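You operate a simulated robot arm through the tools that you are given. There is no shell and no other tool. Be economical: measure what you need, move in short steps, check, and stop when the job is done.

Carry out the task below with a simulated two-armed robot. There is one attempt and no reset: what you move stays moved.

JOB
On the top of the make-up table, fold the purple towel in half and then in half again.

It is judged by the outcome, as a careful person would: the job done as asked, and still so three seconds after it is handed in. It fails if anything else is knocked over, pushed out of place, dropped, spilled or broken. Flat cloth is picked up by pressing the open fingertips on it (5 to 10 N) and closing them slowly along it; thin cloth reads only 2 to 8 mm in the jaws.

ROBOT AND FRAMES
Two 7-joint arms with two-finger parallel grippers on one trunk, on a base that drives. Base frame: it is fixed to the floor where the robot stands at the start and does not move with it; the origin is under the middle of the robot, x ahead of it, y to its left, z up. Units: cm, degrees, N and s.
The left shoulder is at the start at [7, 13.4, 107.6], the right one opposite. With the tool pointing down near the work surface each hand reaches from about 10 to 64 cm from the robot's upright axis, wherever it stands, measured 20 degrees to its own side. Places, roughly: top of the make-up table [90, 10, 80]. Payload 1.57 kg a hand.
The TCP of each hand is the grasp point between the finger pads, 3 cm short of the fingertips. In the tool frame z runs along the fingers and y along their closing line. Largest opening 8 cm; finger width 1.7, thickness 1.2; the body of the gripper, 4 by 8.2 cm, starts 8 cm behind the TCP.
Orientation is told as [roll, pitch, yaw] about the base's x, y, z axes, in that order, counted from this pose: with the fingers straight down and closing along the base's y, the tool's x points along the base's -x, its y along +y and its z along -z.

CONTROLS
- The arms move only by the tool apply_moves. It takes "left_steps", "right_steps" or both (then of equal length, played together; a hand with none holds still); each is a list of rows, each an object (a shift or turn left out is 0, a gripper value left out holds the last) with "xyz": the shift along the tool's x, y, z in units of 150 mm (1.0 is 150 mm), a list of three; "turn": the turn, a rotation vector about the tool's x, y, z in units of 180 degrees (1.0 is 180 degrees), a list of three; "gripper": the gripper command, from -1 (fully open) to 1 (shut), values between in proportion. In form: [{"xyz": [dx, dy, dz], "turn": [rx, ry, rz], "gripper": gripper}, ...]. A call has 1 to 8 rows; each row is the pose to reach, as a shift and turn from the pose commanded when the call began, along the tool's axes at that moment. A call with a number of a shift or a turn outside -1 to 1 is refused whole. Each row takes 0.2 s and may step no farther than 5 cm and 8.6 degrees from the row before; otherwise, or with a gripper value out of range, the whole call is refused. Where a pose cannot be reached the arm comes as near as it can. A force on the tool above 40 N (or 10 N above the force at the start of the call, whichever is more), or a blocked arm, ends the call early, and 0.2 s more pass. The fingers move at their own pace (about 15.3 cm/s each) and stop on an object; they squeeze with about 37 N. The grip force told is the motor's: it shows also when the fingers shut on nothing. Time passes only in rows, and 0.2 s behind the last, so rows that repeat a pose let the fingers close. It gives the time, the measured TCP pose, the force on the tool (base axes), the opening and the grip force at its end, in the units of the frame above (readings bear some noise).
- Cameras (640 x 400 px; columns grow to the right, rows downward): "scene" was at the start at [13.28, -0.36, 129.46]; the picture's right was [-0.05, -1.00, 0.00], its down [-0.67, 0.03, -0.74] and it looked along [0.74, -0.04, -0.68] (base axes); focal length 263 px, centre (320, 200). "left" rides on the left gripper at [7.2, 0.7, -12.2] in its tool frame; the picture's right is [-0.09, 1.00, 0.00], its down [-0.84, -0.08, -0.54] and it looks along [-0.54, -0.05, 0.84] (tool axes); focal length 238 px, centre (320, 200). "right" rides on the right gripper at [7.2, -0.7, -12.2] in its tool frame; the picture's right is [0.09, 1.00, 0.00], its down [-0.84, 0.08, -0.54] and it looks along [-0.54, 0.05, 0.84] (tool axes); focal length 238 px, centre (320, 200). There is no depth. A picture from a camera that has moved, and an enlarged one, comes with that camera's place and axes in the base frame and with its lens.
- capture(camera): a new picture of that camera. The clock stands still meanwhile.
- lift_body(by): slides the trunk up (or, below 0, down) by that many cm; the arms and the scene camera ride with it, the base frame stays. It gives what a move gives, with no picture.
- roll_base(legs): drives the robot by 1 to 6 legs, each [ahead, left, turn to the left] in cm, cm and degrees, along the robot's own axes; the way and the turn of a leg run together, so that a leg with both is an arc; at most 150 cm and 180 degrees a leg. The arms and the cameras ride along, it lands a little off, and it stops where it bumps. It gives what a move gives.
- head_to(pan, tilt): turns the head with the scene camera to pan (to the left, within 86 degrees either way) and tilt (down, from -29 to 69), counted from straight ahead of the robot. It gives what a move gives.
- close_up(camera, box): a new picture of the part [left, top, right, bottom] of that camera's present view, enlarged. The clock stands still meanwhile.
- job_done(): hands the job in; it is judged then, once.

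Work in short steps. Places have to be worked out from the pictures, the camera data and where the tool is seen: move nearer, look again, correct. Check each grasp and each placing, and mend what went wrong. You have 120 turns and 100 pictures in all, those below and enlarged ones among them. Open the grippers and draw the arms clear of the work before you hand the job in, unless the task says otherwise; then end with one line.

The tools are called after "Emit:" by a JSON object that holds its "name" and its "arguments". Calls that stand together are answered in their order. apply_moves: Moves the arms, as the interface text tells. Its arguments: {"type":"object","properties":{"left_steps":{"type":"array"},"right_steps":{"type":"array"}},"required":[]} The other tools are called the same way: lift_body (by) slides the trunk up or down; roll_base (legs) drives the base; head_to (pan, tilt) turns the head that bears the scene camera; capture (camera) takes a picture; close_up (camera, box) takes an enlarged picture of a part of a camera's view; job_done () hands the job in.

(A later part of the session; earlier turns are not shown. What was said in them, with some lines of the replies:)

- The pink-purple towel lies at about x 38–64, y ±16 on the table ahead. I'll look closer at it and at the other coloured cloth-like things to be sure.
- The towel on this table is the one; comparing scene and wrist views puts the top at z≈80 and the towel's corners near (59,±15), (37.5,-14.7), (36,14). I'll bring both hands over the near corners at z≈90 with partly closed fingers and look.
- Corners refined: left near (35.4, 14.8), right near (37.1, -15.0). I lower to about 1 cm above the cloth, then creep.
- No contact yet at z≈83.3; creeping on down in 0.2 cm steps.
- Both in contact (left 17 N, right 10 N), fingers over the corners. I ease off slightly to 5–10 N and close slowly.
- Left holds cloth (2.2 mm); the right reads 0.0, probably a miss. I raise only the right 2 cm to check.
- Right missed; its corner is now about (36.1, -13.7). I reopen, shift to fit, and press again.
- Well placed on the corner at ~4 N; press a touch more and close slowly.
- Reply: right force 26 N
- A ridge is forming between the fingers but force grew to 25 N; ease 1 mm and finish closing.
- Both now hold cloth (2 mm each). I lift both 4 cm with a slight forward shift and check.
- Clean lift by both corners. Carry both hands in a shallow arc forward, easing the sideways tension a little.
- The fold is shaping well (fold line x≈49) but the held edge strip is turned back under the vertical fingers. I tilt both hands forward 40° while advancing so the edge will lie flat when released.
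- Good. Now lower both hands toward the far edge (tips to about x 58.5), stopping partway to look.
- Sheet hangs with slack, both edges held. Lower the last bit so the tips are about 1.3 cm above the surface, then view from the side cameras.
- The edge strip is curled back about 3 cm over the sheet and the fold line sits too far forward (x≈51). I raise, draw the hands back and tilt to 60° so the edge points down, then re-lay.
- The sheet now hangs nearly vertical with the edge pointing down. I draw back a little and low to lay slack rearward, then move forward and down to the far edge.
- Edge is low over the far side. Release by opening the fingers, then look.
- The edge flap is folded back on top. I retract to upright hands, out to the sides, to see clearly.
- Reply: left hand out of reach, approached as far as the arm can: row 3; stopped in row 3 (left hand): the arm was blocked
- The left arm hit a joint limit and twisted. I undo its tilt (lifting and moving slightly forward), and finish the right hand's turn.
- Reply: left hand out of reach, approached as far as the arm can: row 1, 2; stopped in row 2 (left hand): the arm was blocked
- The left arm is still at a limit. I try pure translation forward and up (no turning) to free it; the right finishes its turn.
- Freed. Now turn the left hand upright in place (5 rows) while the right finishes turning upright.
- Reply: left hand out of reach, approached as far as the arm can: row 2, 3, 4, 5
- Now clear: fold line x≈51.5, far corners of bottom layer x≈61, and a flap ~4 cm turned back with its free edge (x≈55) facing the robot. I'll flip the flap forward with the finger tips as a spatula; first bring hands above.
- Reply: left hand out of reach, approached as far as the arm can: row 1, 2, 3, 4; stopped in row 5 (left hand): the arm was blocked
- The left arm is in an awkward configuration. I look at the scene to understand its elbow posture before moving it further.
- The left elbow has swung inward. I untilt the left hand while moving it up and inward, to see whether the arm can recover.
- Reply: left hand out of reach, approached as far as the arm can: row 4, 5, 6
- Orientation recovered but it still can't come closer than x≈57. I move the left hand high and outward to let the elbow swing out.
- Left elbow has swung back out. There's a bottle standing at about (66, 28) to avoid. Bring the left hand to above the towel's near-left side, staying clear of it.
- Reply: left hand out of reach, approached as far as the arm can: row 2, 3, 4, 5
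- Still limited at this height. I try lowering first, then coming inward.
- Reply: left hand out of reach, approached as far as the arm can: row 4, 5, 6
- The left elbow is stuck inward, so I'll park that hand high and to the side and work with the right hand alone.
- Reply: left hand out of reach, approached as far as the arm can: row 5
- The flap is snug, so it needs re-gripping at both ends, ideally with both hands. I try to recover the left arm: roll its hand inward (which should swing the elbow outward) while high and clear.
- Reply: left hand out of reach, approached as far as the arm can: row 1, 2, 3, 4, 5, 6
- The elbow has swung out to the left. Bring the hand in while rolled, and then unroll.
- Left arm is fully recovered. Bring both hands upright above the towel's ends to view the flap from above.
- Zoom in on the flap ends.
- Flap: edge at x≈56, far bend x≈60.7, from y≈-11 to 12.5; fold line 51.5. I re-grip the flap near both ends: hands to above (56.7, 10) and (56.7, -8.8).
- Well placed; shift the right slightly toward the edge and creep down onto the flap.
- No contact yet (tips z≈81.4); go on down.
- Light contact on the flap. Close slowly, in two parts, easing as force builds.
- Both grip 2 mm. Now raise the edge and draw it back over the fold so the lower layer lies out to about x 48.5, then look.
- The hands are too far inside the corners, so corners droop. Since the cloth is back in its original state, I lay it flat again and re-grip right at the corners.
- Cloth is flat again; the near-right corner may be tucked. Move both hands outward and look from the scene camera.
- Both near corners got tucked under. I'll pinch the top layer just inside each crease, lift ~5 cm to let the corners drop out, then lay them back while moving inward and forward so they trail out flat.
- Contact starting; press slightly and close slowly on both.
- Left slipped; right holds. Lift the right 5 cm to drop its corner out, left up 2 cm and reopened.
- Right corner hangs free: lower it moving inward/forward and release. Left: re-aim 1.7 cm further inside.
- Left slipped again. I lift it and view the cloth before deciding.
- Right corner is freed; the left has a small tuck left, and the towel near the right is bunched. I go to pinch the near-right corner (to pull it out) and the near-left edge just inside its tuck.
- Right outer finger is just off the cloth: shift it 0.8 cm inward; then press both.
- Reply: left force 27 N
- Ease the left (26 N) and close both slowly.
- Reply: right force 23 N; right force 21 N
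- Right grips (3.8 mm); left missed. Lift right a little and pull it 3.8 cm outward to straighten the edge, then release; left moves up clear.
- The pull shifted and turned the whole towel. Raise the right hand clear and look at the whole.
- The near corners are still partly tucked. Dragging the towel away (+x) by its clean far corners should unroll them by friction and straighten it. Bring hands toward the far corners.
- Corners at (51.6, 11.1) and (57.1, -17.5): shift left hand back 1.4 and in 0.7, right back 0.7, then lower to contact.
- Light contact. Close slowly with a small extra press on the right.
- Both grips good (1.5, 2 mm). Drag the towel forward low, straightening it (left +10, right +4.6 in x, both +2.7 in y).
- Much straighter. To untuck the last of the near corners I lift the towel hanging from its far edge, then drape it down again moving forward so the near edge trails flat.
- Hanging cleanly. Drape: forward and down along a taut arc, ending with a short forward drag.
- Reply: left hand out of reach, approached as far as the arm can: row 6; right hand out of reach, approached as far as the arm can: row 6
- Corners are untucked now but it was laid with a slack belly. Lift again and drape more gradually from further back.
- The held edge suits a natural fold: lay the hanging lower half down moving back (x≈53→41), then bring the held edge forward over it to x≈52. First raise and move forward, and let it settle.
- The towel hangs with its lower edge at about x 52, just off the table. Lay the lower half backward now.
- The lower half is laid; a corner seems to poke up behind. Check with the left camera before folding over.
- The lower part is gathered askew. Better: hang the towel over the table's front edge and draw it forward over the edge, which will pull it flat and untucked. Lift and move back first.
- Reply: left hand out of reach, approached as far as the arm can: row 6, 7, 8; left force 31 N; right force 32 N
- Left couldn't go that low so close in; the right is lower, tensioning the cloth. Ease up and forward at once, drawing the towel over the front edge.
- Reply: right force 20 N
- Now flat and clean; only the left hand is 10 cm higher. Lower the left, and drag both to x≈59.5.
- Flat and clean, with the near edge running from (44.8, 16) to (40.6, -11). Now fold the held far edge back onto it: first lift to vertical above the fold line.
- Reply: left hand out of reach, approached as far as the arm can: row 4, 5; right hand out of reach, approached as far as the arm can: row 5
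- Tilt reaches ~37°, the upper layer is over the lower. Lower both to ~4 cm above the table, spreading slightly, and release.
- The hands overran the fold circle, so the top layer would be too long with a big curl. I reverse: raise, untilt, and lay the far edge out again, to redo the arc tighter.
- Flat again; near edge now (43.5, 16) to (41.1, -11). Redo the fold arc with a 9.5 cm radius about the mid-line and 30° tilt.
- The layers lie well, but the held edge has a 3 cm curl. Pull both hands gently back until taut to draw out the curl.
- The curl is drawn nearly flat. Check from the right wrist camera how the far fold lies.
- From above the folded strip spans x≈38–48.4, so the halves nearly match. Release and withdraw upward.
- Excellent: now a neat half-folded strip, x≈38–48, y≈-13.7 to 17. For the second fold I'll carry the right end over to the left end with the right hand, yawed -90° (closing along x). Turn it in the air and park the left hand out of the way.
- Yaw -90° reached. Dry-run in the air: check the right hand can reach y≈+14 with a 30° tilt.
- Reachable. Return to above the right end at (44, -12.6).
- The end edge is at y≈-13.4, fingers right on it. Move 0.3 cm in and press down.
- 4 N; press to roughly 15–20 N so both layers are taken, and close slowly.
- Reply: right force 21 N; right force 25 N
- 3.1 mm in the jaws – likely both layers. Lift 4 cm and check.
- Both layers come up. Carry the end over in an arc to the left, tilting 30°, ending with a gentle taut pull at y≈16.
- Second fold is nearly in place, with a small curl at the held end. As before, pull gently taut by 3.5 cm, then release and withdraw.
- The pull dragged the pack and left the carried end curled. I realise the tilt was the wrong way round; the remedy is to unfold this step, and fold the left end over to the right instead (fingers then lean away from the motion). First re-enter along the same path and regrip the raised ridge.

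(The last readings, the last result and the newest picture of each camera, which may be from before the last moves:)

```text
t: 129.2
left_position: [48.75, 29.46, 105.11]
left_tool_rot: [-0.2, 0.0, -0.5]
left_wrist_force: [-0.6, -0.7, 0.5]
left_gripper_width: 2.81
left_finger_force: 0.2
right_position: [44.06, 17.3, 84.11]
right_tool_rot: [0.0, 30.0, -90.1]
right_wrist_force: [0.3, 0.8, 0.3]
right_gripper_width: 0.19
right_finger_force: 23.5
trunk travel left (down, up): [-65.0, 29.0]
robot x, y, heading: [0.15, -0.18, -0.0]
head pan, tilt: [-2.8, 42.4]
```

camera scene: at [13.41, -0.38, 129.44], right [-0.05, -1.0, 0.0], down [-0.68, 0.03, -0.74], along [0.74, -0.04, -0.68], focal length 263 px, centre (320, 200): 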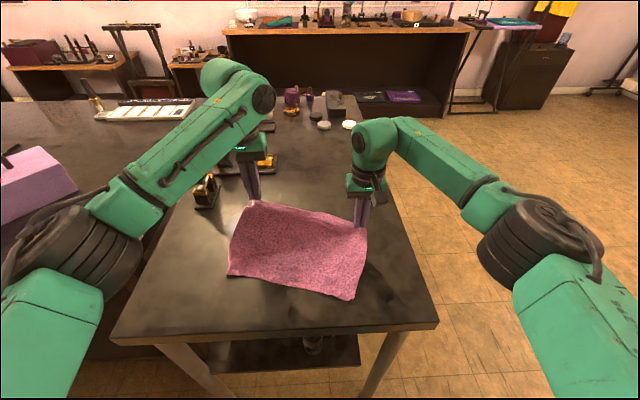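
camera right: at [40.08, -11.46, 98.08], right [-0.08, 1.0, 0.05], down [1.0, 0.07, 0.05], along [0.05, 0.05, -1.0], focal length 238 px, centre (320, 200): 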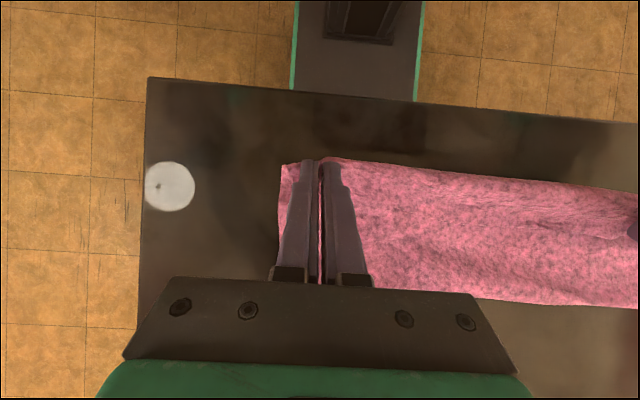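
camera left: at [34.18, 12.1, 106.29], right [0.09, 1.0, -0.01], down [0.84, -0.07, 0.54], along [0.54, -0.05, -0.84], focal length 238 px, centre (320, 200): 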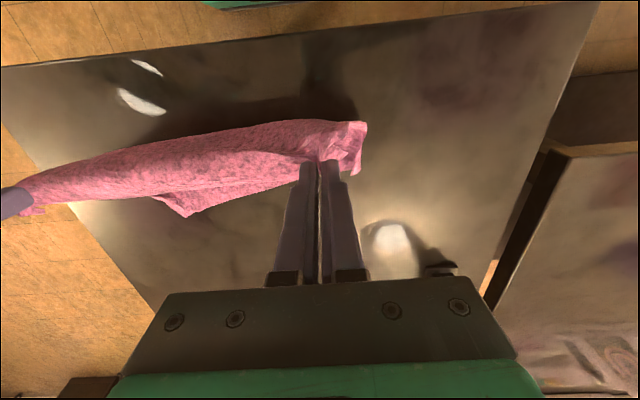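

It reads 1.9 mm – perhaps one layer only. Open, go 0.5 cm deeper, and close again.

Emit:
{"name": "apply_moves", "arguments": {"right_steps": [{"gripper": 0.4}, {"gripper": 0.4}, {"xyz": [0, 0, 0.02]}, {"xyz": [0, 0, 0.035]}, {"xyz": [0, 0, 0.035], "gripper": 0.6}, {"xyz": [0, 0, 0.035], "gripper": 0.8}, {"xyz": [0, 0, 0.035], "gripper": 1.0}, {"xyz": [0, 0, 0.035], "gripper": 1.0}]}}

```text
t: 131.0
left_position: [48.59, 29.49, 104.99]
left_tool_rot: [-0.2, 0.1, -0.5]
left_wrist_force: [-0.5, -0.6, 1.3]
left_gripper_width: 2.8
left_finger_force: 0.0
right_position: [44.09, 17.49, 83.62]
right_tool_rot: [0.0, 30.0, -90.2]
right_wrist_force: [0.1, 0.0, 1.5]
right_gripper_width: 0.21
right_finger_force: 23.8
trunk travel left (down, up): [-65.0, 29.0]
robot x, y, heading: [0.25, 0.11, -0.1]
head pan, tilt: [-2.8, 42.4]
```

Proceed with it: lift, untilt and carry the end back to the right, drawing the strip out flat.

Emit:
{"name": "apply_moves", "arguments": {"right_steps": [{"xyz": [-0.05, 0, -0.24], "turn": [0, -0.0417, 0]}, {"xyz": [-0.12, 0, -0.48], "turn": [0, -0.0833, 0]}, {"xyz": [-0.2, 0, -0.73], "turn": [0, -0.125, 0]}, {"xyz": [-0.288, 0, -0.967], "turn": [0, -0.1667, 0]}]}}

Emit:
{"name": "apply_moves", "arguments": {"right_steps": [{"xyz": [-0.267, 0, -0.067]}, {"xyz": [-0.533, 0, 0]}, {"xyz": [-0.78, 0, 0.187]}, {"xyz": [-0.98, 0, 0.4]}]}}

Emit:
{"name": "apply_moves", "arguments": {"right_steps": [{"xyz": [-0.07, 0, 0.13]}, {"xyz": [-0.12, 0, 0.25]}, {"xyz": [-0.17, 0, 0.27]}, {"xyz": [-0.2, 0, 0.27]}]}}

Emit:
{"name": "close_up", "arguments": {"camera": "scene", "box": [180, 190, 420, 340]}}

```text
t: 132.0
left_position: [48.56, 29.39, 104.96]
left_tool_rot: [-0.2, 0.1, -0.4]
left_wrist_force: [0.5, -0.5, 0.1]
left_gripper_width: 2.8
left_finger_force: 0.1
right_position: [44.16, 6.46, 94.07]
right_tool_rot: [0.0, -0.2, -90.2]
right_wrist_force: [-0.4, -0.4, 0.1]
right_gripper_width: 0.22
right_finger_force: 24.1
trunk travel left (down, up): [-65.0, 29.0]
robot x, y, heading: [-0.01, 0.12, 0.0]
head pan, tilt: [-2.8, 42.4]
```

```text
t: 133.0
left_position: [48.81, 29.38, 104.95]
left_tool_rot: [-0.1, -0.1, -0.5]
left_wrist_force: [0.8, -0.3, 0.5]
left_gripper_width: 2.82
left_finger_force: 0.0
right_position: [44.09, -8.19, 87.98]
right_tool_rot: [0.0, 0.0, -90.2]
right_wrist_force: [-0.4, -0.5, -0.3]
right_gripper_width: 0.21
right_finger_force: 23.7
trunk travel left (down, up): [-65.0, 29.0]
robot x, y, heading: [-0.44, 0.06, 0.1]
head pan, tilt: [-2.8, 42.4]
```

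```text
t: 134.0
left_position: [48.62, 29.36, 105.03]
left_tool_rot: [-0.3, 0.0, -0.4]
left_wrist_force: [0.2, -0.6, -0.3]
left_gripper_width: 2.79
left_finger_force: 0.1
right_position: [44.25, -11.17, 83.86]
right_tool_rot: [0.0, 0.0, -90.1]
right_wrist_force: [-0.4, 0.6, 0.6]
right_gripper_width: 0.22
right_finger_force: 23.7
trunk travel left (down, up): [-65.0, 29.0]
robot x, y, heading: [0.15, -0.1, -0.0]
head pan, tilt: [-2.8, 42.4]
```

```text
2.67 times, centred on (300, 265) of scene
camera zoom: at [13.27, -0.4, 129.46], right [-0.05, -1.0, 0.0], down [-0.67, 0.03, -0.74], along [0.74, -0.04, -0.68], focal length 700 px, centre (373, 27)
```

zoom: 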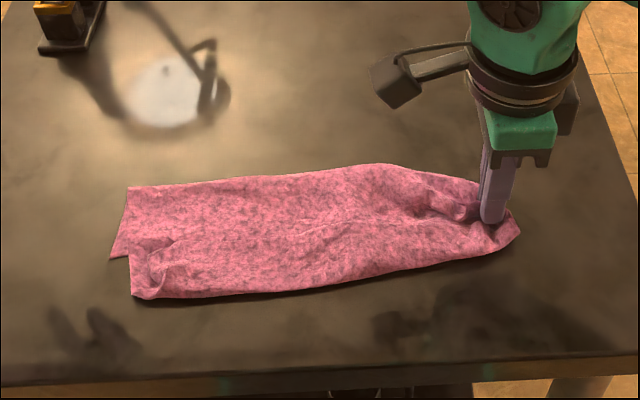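

The strip is flat again (left end y≈17, right end y≈-12). Release, go up and over to the left end at (44, 16.2).

Emit:
{"name": "apply_moves", "arguments": {"right_steps": [{"gripper": 0.5}, {"gripper": 0.2}, {"gripper": 0.2}, {"xyz": [0, 0, -0.2]}, {"xyz": [0, 0, -0.45]}, {"xyz": [0.3, 0, -0.6]}, {"xyz": [0.6, 0, -0.6]}, {"xyz": [0.9, 0, -0.6]}]}}

Emit:
{"name": "apply_moves", "arguments": {"right_steps": [{"xyz": [0.3, 0, 0]}, {"xyz": [0.6, 0, 0]}, {"xyz": [0.92, 0, 0]}, {"xyz": [0.92, 0, 0.25]}, {"xyz": [0.92, 0, 0.5]}, {"xyz": [0.92, 0, 0.6]}]}}

```text
refused: row 6 steps farther than a row can; nothing moved
```

```text
t: 134.9
left_position: [48.44, 29.41, 105.0]
left_tool_rot: [-0.1, 0.0, -0.5]
left_wrist_force: [-0.5, 0.9, 0.6]
left_gripper_width: 2.77
left_finger_force: 0.0
right_position: [44.24, 2.75, 83.19]
right_tool_rot: [0.3, 0.7, -90.3]
right_wrist_force: [-2.4, 0.4, 11.5]
right_gripper_width: 0.22
right_finger_force: 24.0
trunk travel left (down, up): [-65.0, 29.0]
robot x, y, heading: [0.03, -0.11, 0.0]
head pan, tilt: [-2.8, 42.4]
stopped in row 4 (right hand): the force on the tool passed its limit (the readings are from after the stop); the commanded pose is now the measured one
```

The first call was refused, so the second dragged the still-held end left along the table. I carry it back to the right in a low arc and lay it flat, then release.

Emit:
{"name": "apply_moves", "arguments": {"right_steps": [{"xyz": [-0.1, 0, -0.25]}, {"xyz": [-0.36, 0, -0.4]}, {"xyz": [-0.63, 0, -0.367]}, {"xyz": [-0.83, 0, -0.18]}, {"xyz": [-0.92, 0, -0.05]}, {"xyz": [-0.95, 0, -0.04]}, {"xyz": [-0.98, 0, -0.04]}]}}

Emit:
{"name": "close_up", "arguments": {"camera": "scene", "box": [180, 190, 420, 340]}}

```text
t: 136.5
left_position: [48.89, 29.37, 104.91]
left_tool_rot: [-0.2, -0.1, -0.6]
left_wrist_force: [0.3, -0.4, -0.2]
left_gripper_width: 2.79
left_finger_force: 0.1
right_position: [44.35, -11.9, 83.53]
right_tool_rot: [0.3, 0.4, -90.2]
right_wrist_force: [0.5, 0.0, -0.3]
right_gripper_width: 0.25
right_finger_force: 24.0
trunk travel left (down, up): [-65.0, 29.0]
robot x, y, heading: [0.18, -0.01, 0.3]
head pan, tilt: [-2.8, 42.4]
```

```text
2.67 times, centred on (300, 265) of scene
camera zoom: at [13.27, -0.41, 129.46], right [-0.05, -1.0, 0.0], down [-0.67, 0.03, -0.74], along [0.74, -0.04, -0.68], focal length 700 px, centre (373, 27)
```

zoom: 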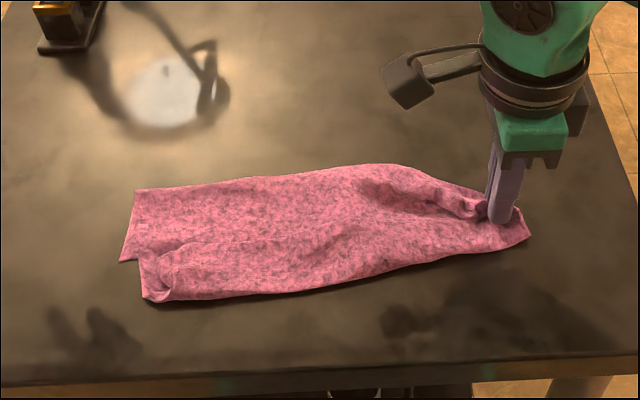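

Recovered: strip flat again, left end at about y 16.5 (x=44). Release, and move up and over with legal steps.

Emit:
{"name": "apply_moves", "arguments": {"right_steps": [{"gripper": 0.5}, {"gripper": 0.2}, {"gripper": 0.2}, {"xyz": [0, 0, -0.2]}, {"xyz": [0, 0, -0.45]}, {"xyz": [0.2, 0, -0.7]}, {"xyz": [0.5, 0, -0.7]}, {"xyz": [0.8, 0, -0.7]}]}}

```text
t: 138.3
left_position: [48.79, 29.59, 104.94]
left_tool_rot: [-0.3, 0.1, -0.5]
left_wrist_force: [0.4, 0.0, -0.3]
left_gripper_width: 2.79
left_finger_force: 0.0
right_position: [44.39, 0.23, 94.16]
right_tool_rot: [0.3, 0.5, -90.3]
right_wrist_force: [0.5, 0.7, -0.2]
right_gripper_width: 3.2
right_finger_force: 0.0
trunk travel left (down, up): [-65.0, 29.0]
robot x, y, heading: [0.02, 0.15, -0.3]
head pan, tilt: [-2.8, 42.4]
```

Emit:
{"name": "apply_moves", "arguments": {"right_steps": [{"xyz": [0.3, 0, 0]}, {"xyz": [0.6, 0, 0]}, {"xyz": [0.9, 0.0, 0.05]}, {"xyz": [1.0, 0.02, 0.3]}, {"xyz": [1.0, 0.02, 0.55]}, {"xyz": [1.0, 0.02, 0.66]}]}}

Emit:
{"name": "apply_moves", "arguments": {"right_steps": [{"xyz": [0.035, 0, 0.03]}, {"xyz": [0.035, 0, 0.05]}, {"xyz": [0.035, 0, 0.065]}, {"xyz": [0.035, 0, 0.075]}]}}

```text
t: 139.7
left_position: [48.69, 29.52, 104.93]
left_tool_rot: [-0.2, 0.0, -0.5]
left_wrist_force: [0.8, -0.4, 0.2]
left_gripper_width: 2.81
left_finger_force: 0.1
right_position: [44.92, 15.04, 84.29]
right_tool_rot: [0.3, 0.4, -90.3]
right_wrist_force: [-0.6, -0.5, 0.3]
right_gripper_width: 3.22
right_finger_force: 0.0
trunk travel left (down, up): [-65.0, 29.0]
robot x, y, heading: [-0.19, -0.2, 0.1]
head pan, tilt: [-2.8, 42.4]
```

```text
t: 140.7
left_position: [48.74, 29.45, 104.97]
left_tool_rot: [-0.1, 0.0, -0.6]
left_wrist_force: [-0.6, -0.1, 0.5]
left_gripper_width: 2.82
left_finger_force: 0.0
right_position: [44.76, 15.61, 83.34]
right_tool_rot: [0.3, 0.5, -90.3]
right_wrist_force: [0.6, -0.4, 1.5]
right_gripper_width: 3.21
right_finger_force: 0.1
trunk travel left (down, up): [-65.0, 29.0]
robot x, y, heading: [0.22, -0.1, -0.2]
head pan, tilt: [-2.8, 42.4]
```

Contact begins. Press as before (~20 N) and close slowly to take both layers.

Emit:
{"name": "apply_moves", "arguments": {"right_steps": [{"xyz": [0, 0, 0.01], "gripper": 0.2}, {"xyz": [0, 0, 0.018], "gripper": 0.25}, {"xyz": [0, 0, 0.018], "gripper": 0.3}, {"xyz": [0, 0, 0.018], "gripper": 0.35}, {"xyz": [0, 0, 0.018], "gripper": 0.4}, {"xyz": [0, 0, 0.018], "gripper": 0.45}, {"xyz": [0, 0, 0.018], "gripper": 0.5}, {"xyz": [0, 0, 0.018], "gripper": 0.55}]}}

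Emit:
{"name": "apply_moves", "arguments": {"right_steps": [{"gripper": 0.6}, {"gripper": 0.65}, {"gripper": 0.7}, {"gripper": 0.76}, {"gripper": 0.82}, {"gripper": 0.88}, {"gripper": 0.95}, {"gripper": 1.0}]}}

```text
t: 142.5
left_position: [48.41, 29.31, 105.05]
left_tool_rot: [-0.1, -0.1, -0.5]
left_wrist_force: [-0.7, 0.2, 0.3]
left_gripper_width: 2.79
left_finger_force: 0.1
right_position: [44.53, 15.65, 83.24]
right_tool_rot: [0.5, 0.6, -90.3]
right_wrist_force: [0.2, 1.5, 27.1]
right_gripper_width: 1.73
right_finger_force: 0.0
trunk travel left (down, up): [-65.0, 29.0]
robot x, y, heading: [-0.04, -0.04, 0.2]
head pan, tilt: [-2.8, 42.4]
```

```text
t: 144.3
left_position: [48.29, 29.25, 105.17]
left_tool_rot: [-0.1, -0.2, -0.5]
left_wrist_force: [0.2, 0.2, -0.6]
left_gripper_width: 2.81
left_finger_force: 0.1
right_position: [44.49, 15.52, 83.23]
right_tool_rot: [0.3, 0.7, -90.3]
right_wrist_force: [-1.8, 0.6, 25.3]
right_gripper_width: 0.33
right_finger_force: 24.3
trunk travel left (down, up): [-65.0, 29.0]
robot x, y, heading: [0.4, 0.19, -0.2]
head pan, tilt: [-2.8, 42.4]
```

Both layers gripped (3.3 mm). Carry the left end over to the right in an arc, tilting fingers back toward the left.

Emit:
{"name": "apply_moves", "arguments": {"right_steps": [{"xyz": [-0.08, 0, -0.287]}, {"xyz": [-0.227, 0, -0.52]}, {"xyz": [-0.427, 0, -0.687]}, {"xyz": [-0.707, 0, -0.807], "turn": [0, 0.0444, 0]}, {"xyz": [-0.98, 0, -0.833], "turn": [0, 0.0889, 0]}]}}

Emit:
{"name": "apply_moves", "arguments": {"right_steps": [{"xyz": [-0.263, 0, -0.023], "turn": [0, 0.0444, 0]}, {"xyz": [-0.538, 0, 0.023], "turn": [0, 0.0889, 0]}, {"xyz": [-0.779, 0, 0.13], "turn": [0, 0.1333, 0]}, {"xyz": [-0.976, 0, 0.282], "turn": [0, 0.1778, 0]}]}}

```text
t: 145.5
left_position: [48.64, 29.13, 105.14]
left_tool_rot: [0.0, 0.0, -0.5]
left_wrist_force: [0.0, -0.3, -0.2]
left_gripper_width: 2.79
left_finger_force: 0.1
right_position: [44.64, 0.56, 95.31]
right_tool_rot: [0.2, 16.7, -90.2]
right_wrist_force: [0.8, -0.7, -0.5]
right_gripper_width: 0.35
right_finger_force: 25.1
trunk travel left (down, up): [-65.0, 29.0]
robot x, y, heading: [-0.01, -0.06, 0.1]
head pan, tilt: [-2.8, 42.4]
```

```text
t: 146.5
left_position: [48.71, 29.19, 105.06]
left_tool_rot: [-0.1, -0.1, -0.5]
left_wrist_force: [0.2, 0.4, -0.5]
left_gripper_width: 2.79
left_finger_force: 0.1
right_position: [44.56, -12.28, 87.16]
right_tool_rot: [0.5, 48.7, -90.0]
right_wrist_force: [-0.2, -0.5, -0.3]
right_gripper_width: 0.35
right_finger_force: 24.1
trunk travel left (down, up): [-65.0, 29.0]
robot x, y, heading: [-0.13, 0.21, -0.3]
head pan, tilt: [-2.8, 42.4]
```

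Tilt and path fine. Finish: lower to ~2 cm with 65° tilt and ease 1 cm further right, then release and withdraw backward along the fingers.

Emit:
{"name": "apply_moves", "arguments": {"right_steps": [{"xyz": [-0.086, 0, 0.027], "turn": [0, 0.03, 0]}, {"xyz": [-0.172, 0, 0.053], "turn": [0, 0.06, 0]}, {"xyz": [-0.258, 0, 0.08], "turn": [0, 0.0906, 0]}, {"xyz": [-0.302, 0, 0.03], "turn": [0, 0.0906, 0]}, {"xyz": [-0.302, 0, 0.03], "turn": [0, 0.0906, 0]}]}}

Emit:
{"name": "apply_moves", "arguments": {"right_steps": [{"gripper": 0.6}, {"gripper": 0.3}, {"gripper": 0.2}, {"gripper": 0.2}, {"xyz": [0, 0, -0.1]}, {"xyz": [0.0, 0, -0.25]}, {"xyz": [0.03, 0, -0.45]}, {"xyz": [0.1, 0, -0.65]}]}}

```text
t: 147.7
left_position: [48.7, 29.42, 104.96]
left_tool_rot: [-0.3, 0.0, -0.4]
left_wrist_force: [-0.3, 0.3, -0.7]
left_gripper_width: 2.79
left_finger_force: 0.1
right_position: [44.6, -14.74, 83.48]
right_tool_rot: [0.5, 64.9, -89.7]
right_wrist_force: [0.2, 0.5, 0.7]
right_gripper_width: 0.33
right_finger_force: 24.5
trunk travel left (down, up): [-65.0, 29.0]
robot x, y, heading: [0.07, -0.1, 0.3]
head pan, tilt: [-2.8, 42.4]
```

```text
t: 149.5
left_position: [48.76, 29.39, 104.88]
left_tool_rot: [-0.2, 0.0, -0.5]
left_wrist_force: [-0.6, -0.4, -0.2]
left_gripper_width: 2.79
left_finger_force: 0.0
right_position: [44.59, -22.88, 89.05]
right_tool_rot: [0.6, 64.8, -89.8]
right_wrist_force: [0.0, -0.4, 0.3]
right_gripper_width: 3.22
right_finger_force: 0.1
trunk travel left (down, up): [-65.0, 29.0]
robot x, y, heading: [0.19, -0.23, -0.1]
head pan, tilt: [-2.8, 42.4]
```

Released and withdrawn. I raise the right hand further clear (untilting partly) and use the last picture to judge.

Emit:
{"name": "apply_moves", "arguments": {"right_steps": [{"xyz": [0.15, 0, -0.1], "turn": [0, -0.04, 0]}, {"xyz": [0.35, 0, -0.2], "turn": [0, -0.08, 0]}, {"xyz": [0.5, 0, -0.3], "turn": [0, -0.12, 0]}]}}

Emit:
{"name": "close_up", "arguments": {"camera": "scene", "box": [200, 160, 440, 310]}}

```text
t: 150.3
left_position: [48.68, 29.5, 105.0]
left_tool_rot: [-0.2, 0.0, -0.5]
left_wrist_force: [-0.3, 1.1, 0.6]
left_gripper_width: 2.79
left_finger_force: 0.2
right_position: [44.64, -23.84, 97.76]
right_tool_rot: [0.3, 43.0, -90.3]
right_wrist_force: [1.0, 0.5, -0.5]
right_gripper_width: 3.19
right_finger_force: 0.0
trunk travel left (down, up): [-65.0, 29.0]
robot x, y, heading: [0.01, -0.03, -0.1]
head pan, tilt: [-2.8, 42.4]
```

```text
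2.67 times, centred on (320, 235) of scene
camera zoom: at [13.27, -0.31, 129.46], right [-0.05, -1.0, 0.0], down [-0.67, 0.03, -0.74], along [0.74, -0.04, -0.68], focal length 700 px, centre (320, 107)
```

zoom: 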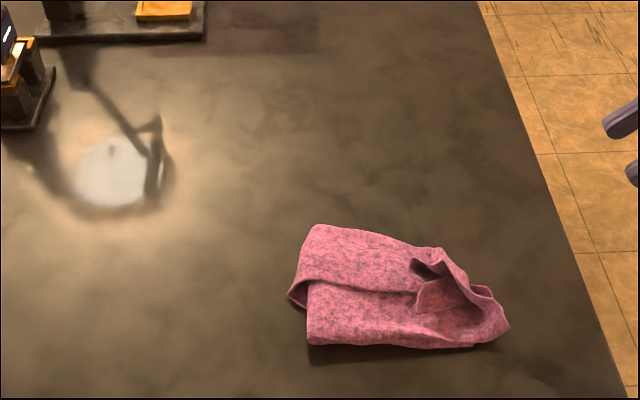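

The towel lies as a compact quarter-fold of about 14 × 9 cm, with the carried end slightly raised. Nothing else looks disturbed. I have no pictures left, so further handling would be blind. I open both grippers, move the hands outward, and hand in.

Emit:
{"name": "apply_moves", "arguments": {"left_steps": [{"gripper": -1}, {"xyz": [0, 0, -0.1]}, {"xyz": [0, 0, -0.1]}], "right_steps": [{"gripper": -1}, {"xyz": [0, 0, -0.15]}, {"xyz": [0, 0, -0.25]}]}}

Emit:
{"name": "job_done", "arguments": {}}

```text
t: 151.1
left_position: [48.69, 29.25, 106.44]
left_tool_rot: [-0.2, 0.2, -0.6]
left_wrist_force: [-0.3, -0.3, 0.3]
left_gripper_width: 8.0
left_finger_force: 0.1
right_position: [44.46, -26.34, 100.47]
right_tool_rot: [0.4, 43.1, -90.1]
right_wrist_force: [-0.2, 0.0, 0.5]
right_gripper_width: 7.98
right_finger_force: 0.1
trunk travel left (down, up): [-65.0, 29.0]
robot x, y, heading: [-0.01, 0.06, 0.2]
head pan, tilt: [-2.8, 42.4]
```

```text
The job is handed in.
```

The purple towel is folded in half and in half again on the make-up table, to about 14 × 9 cm, but not neatly: the right end is curled back and partly raised (roughly 4 cm), and the first fold's edges miss each other by a few centimetres on one side. Nothing else looked disturbed in the last picture, and both grippers are open and clear of the towel.
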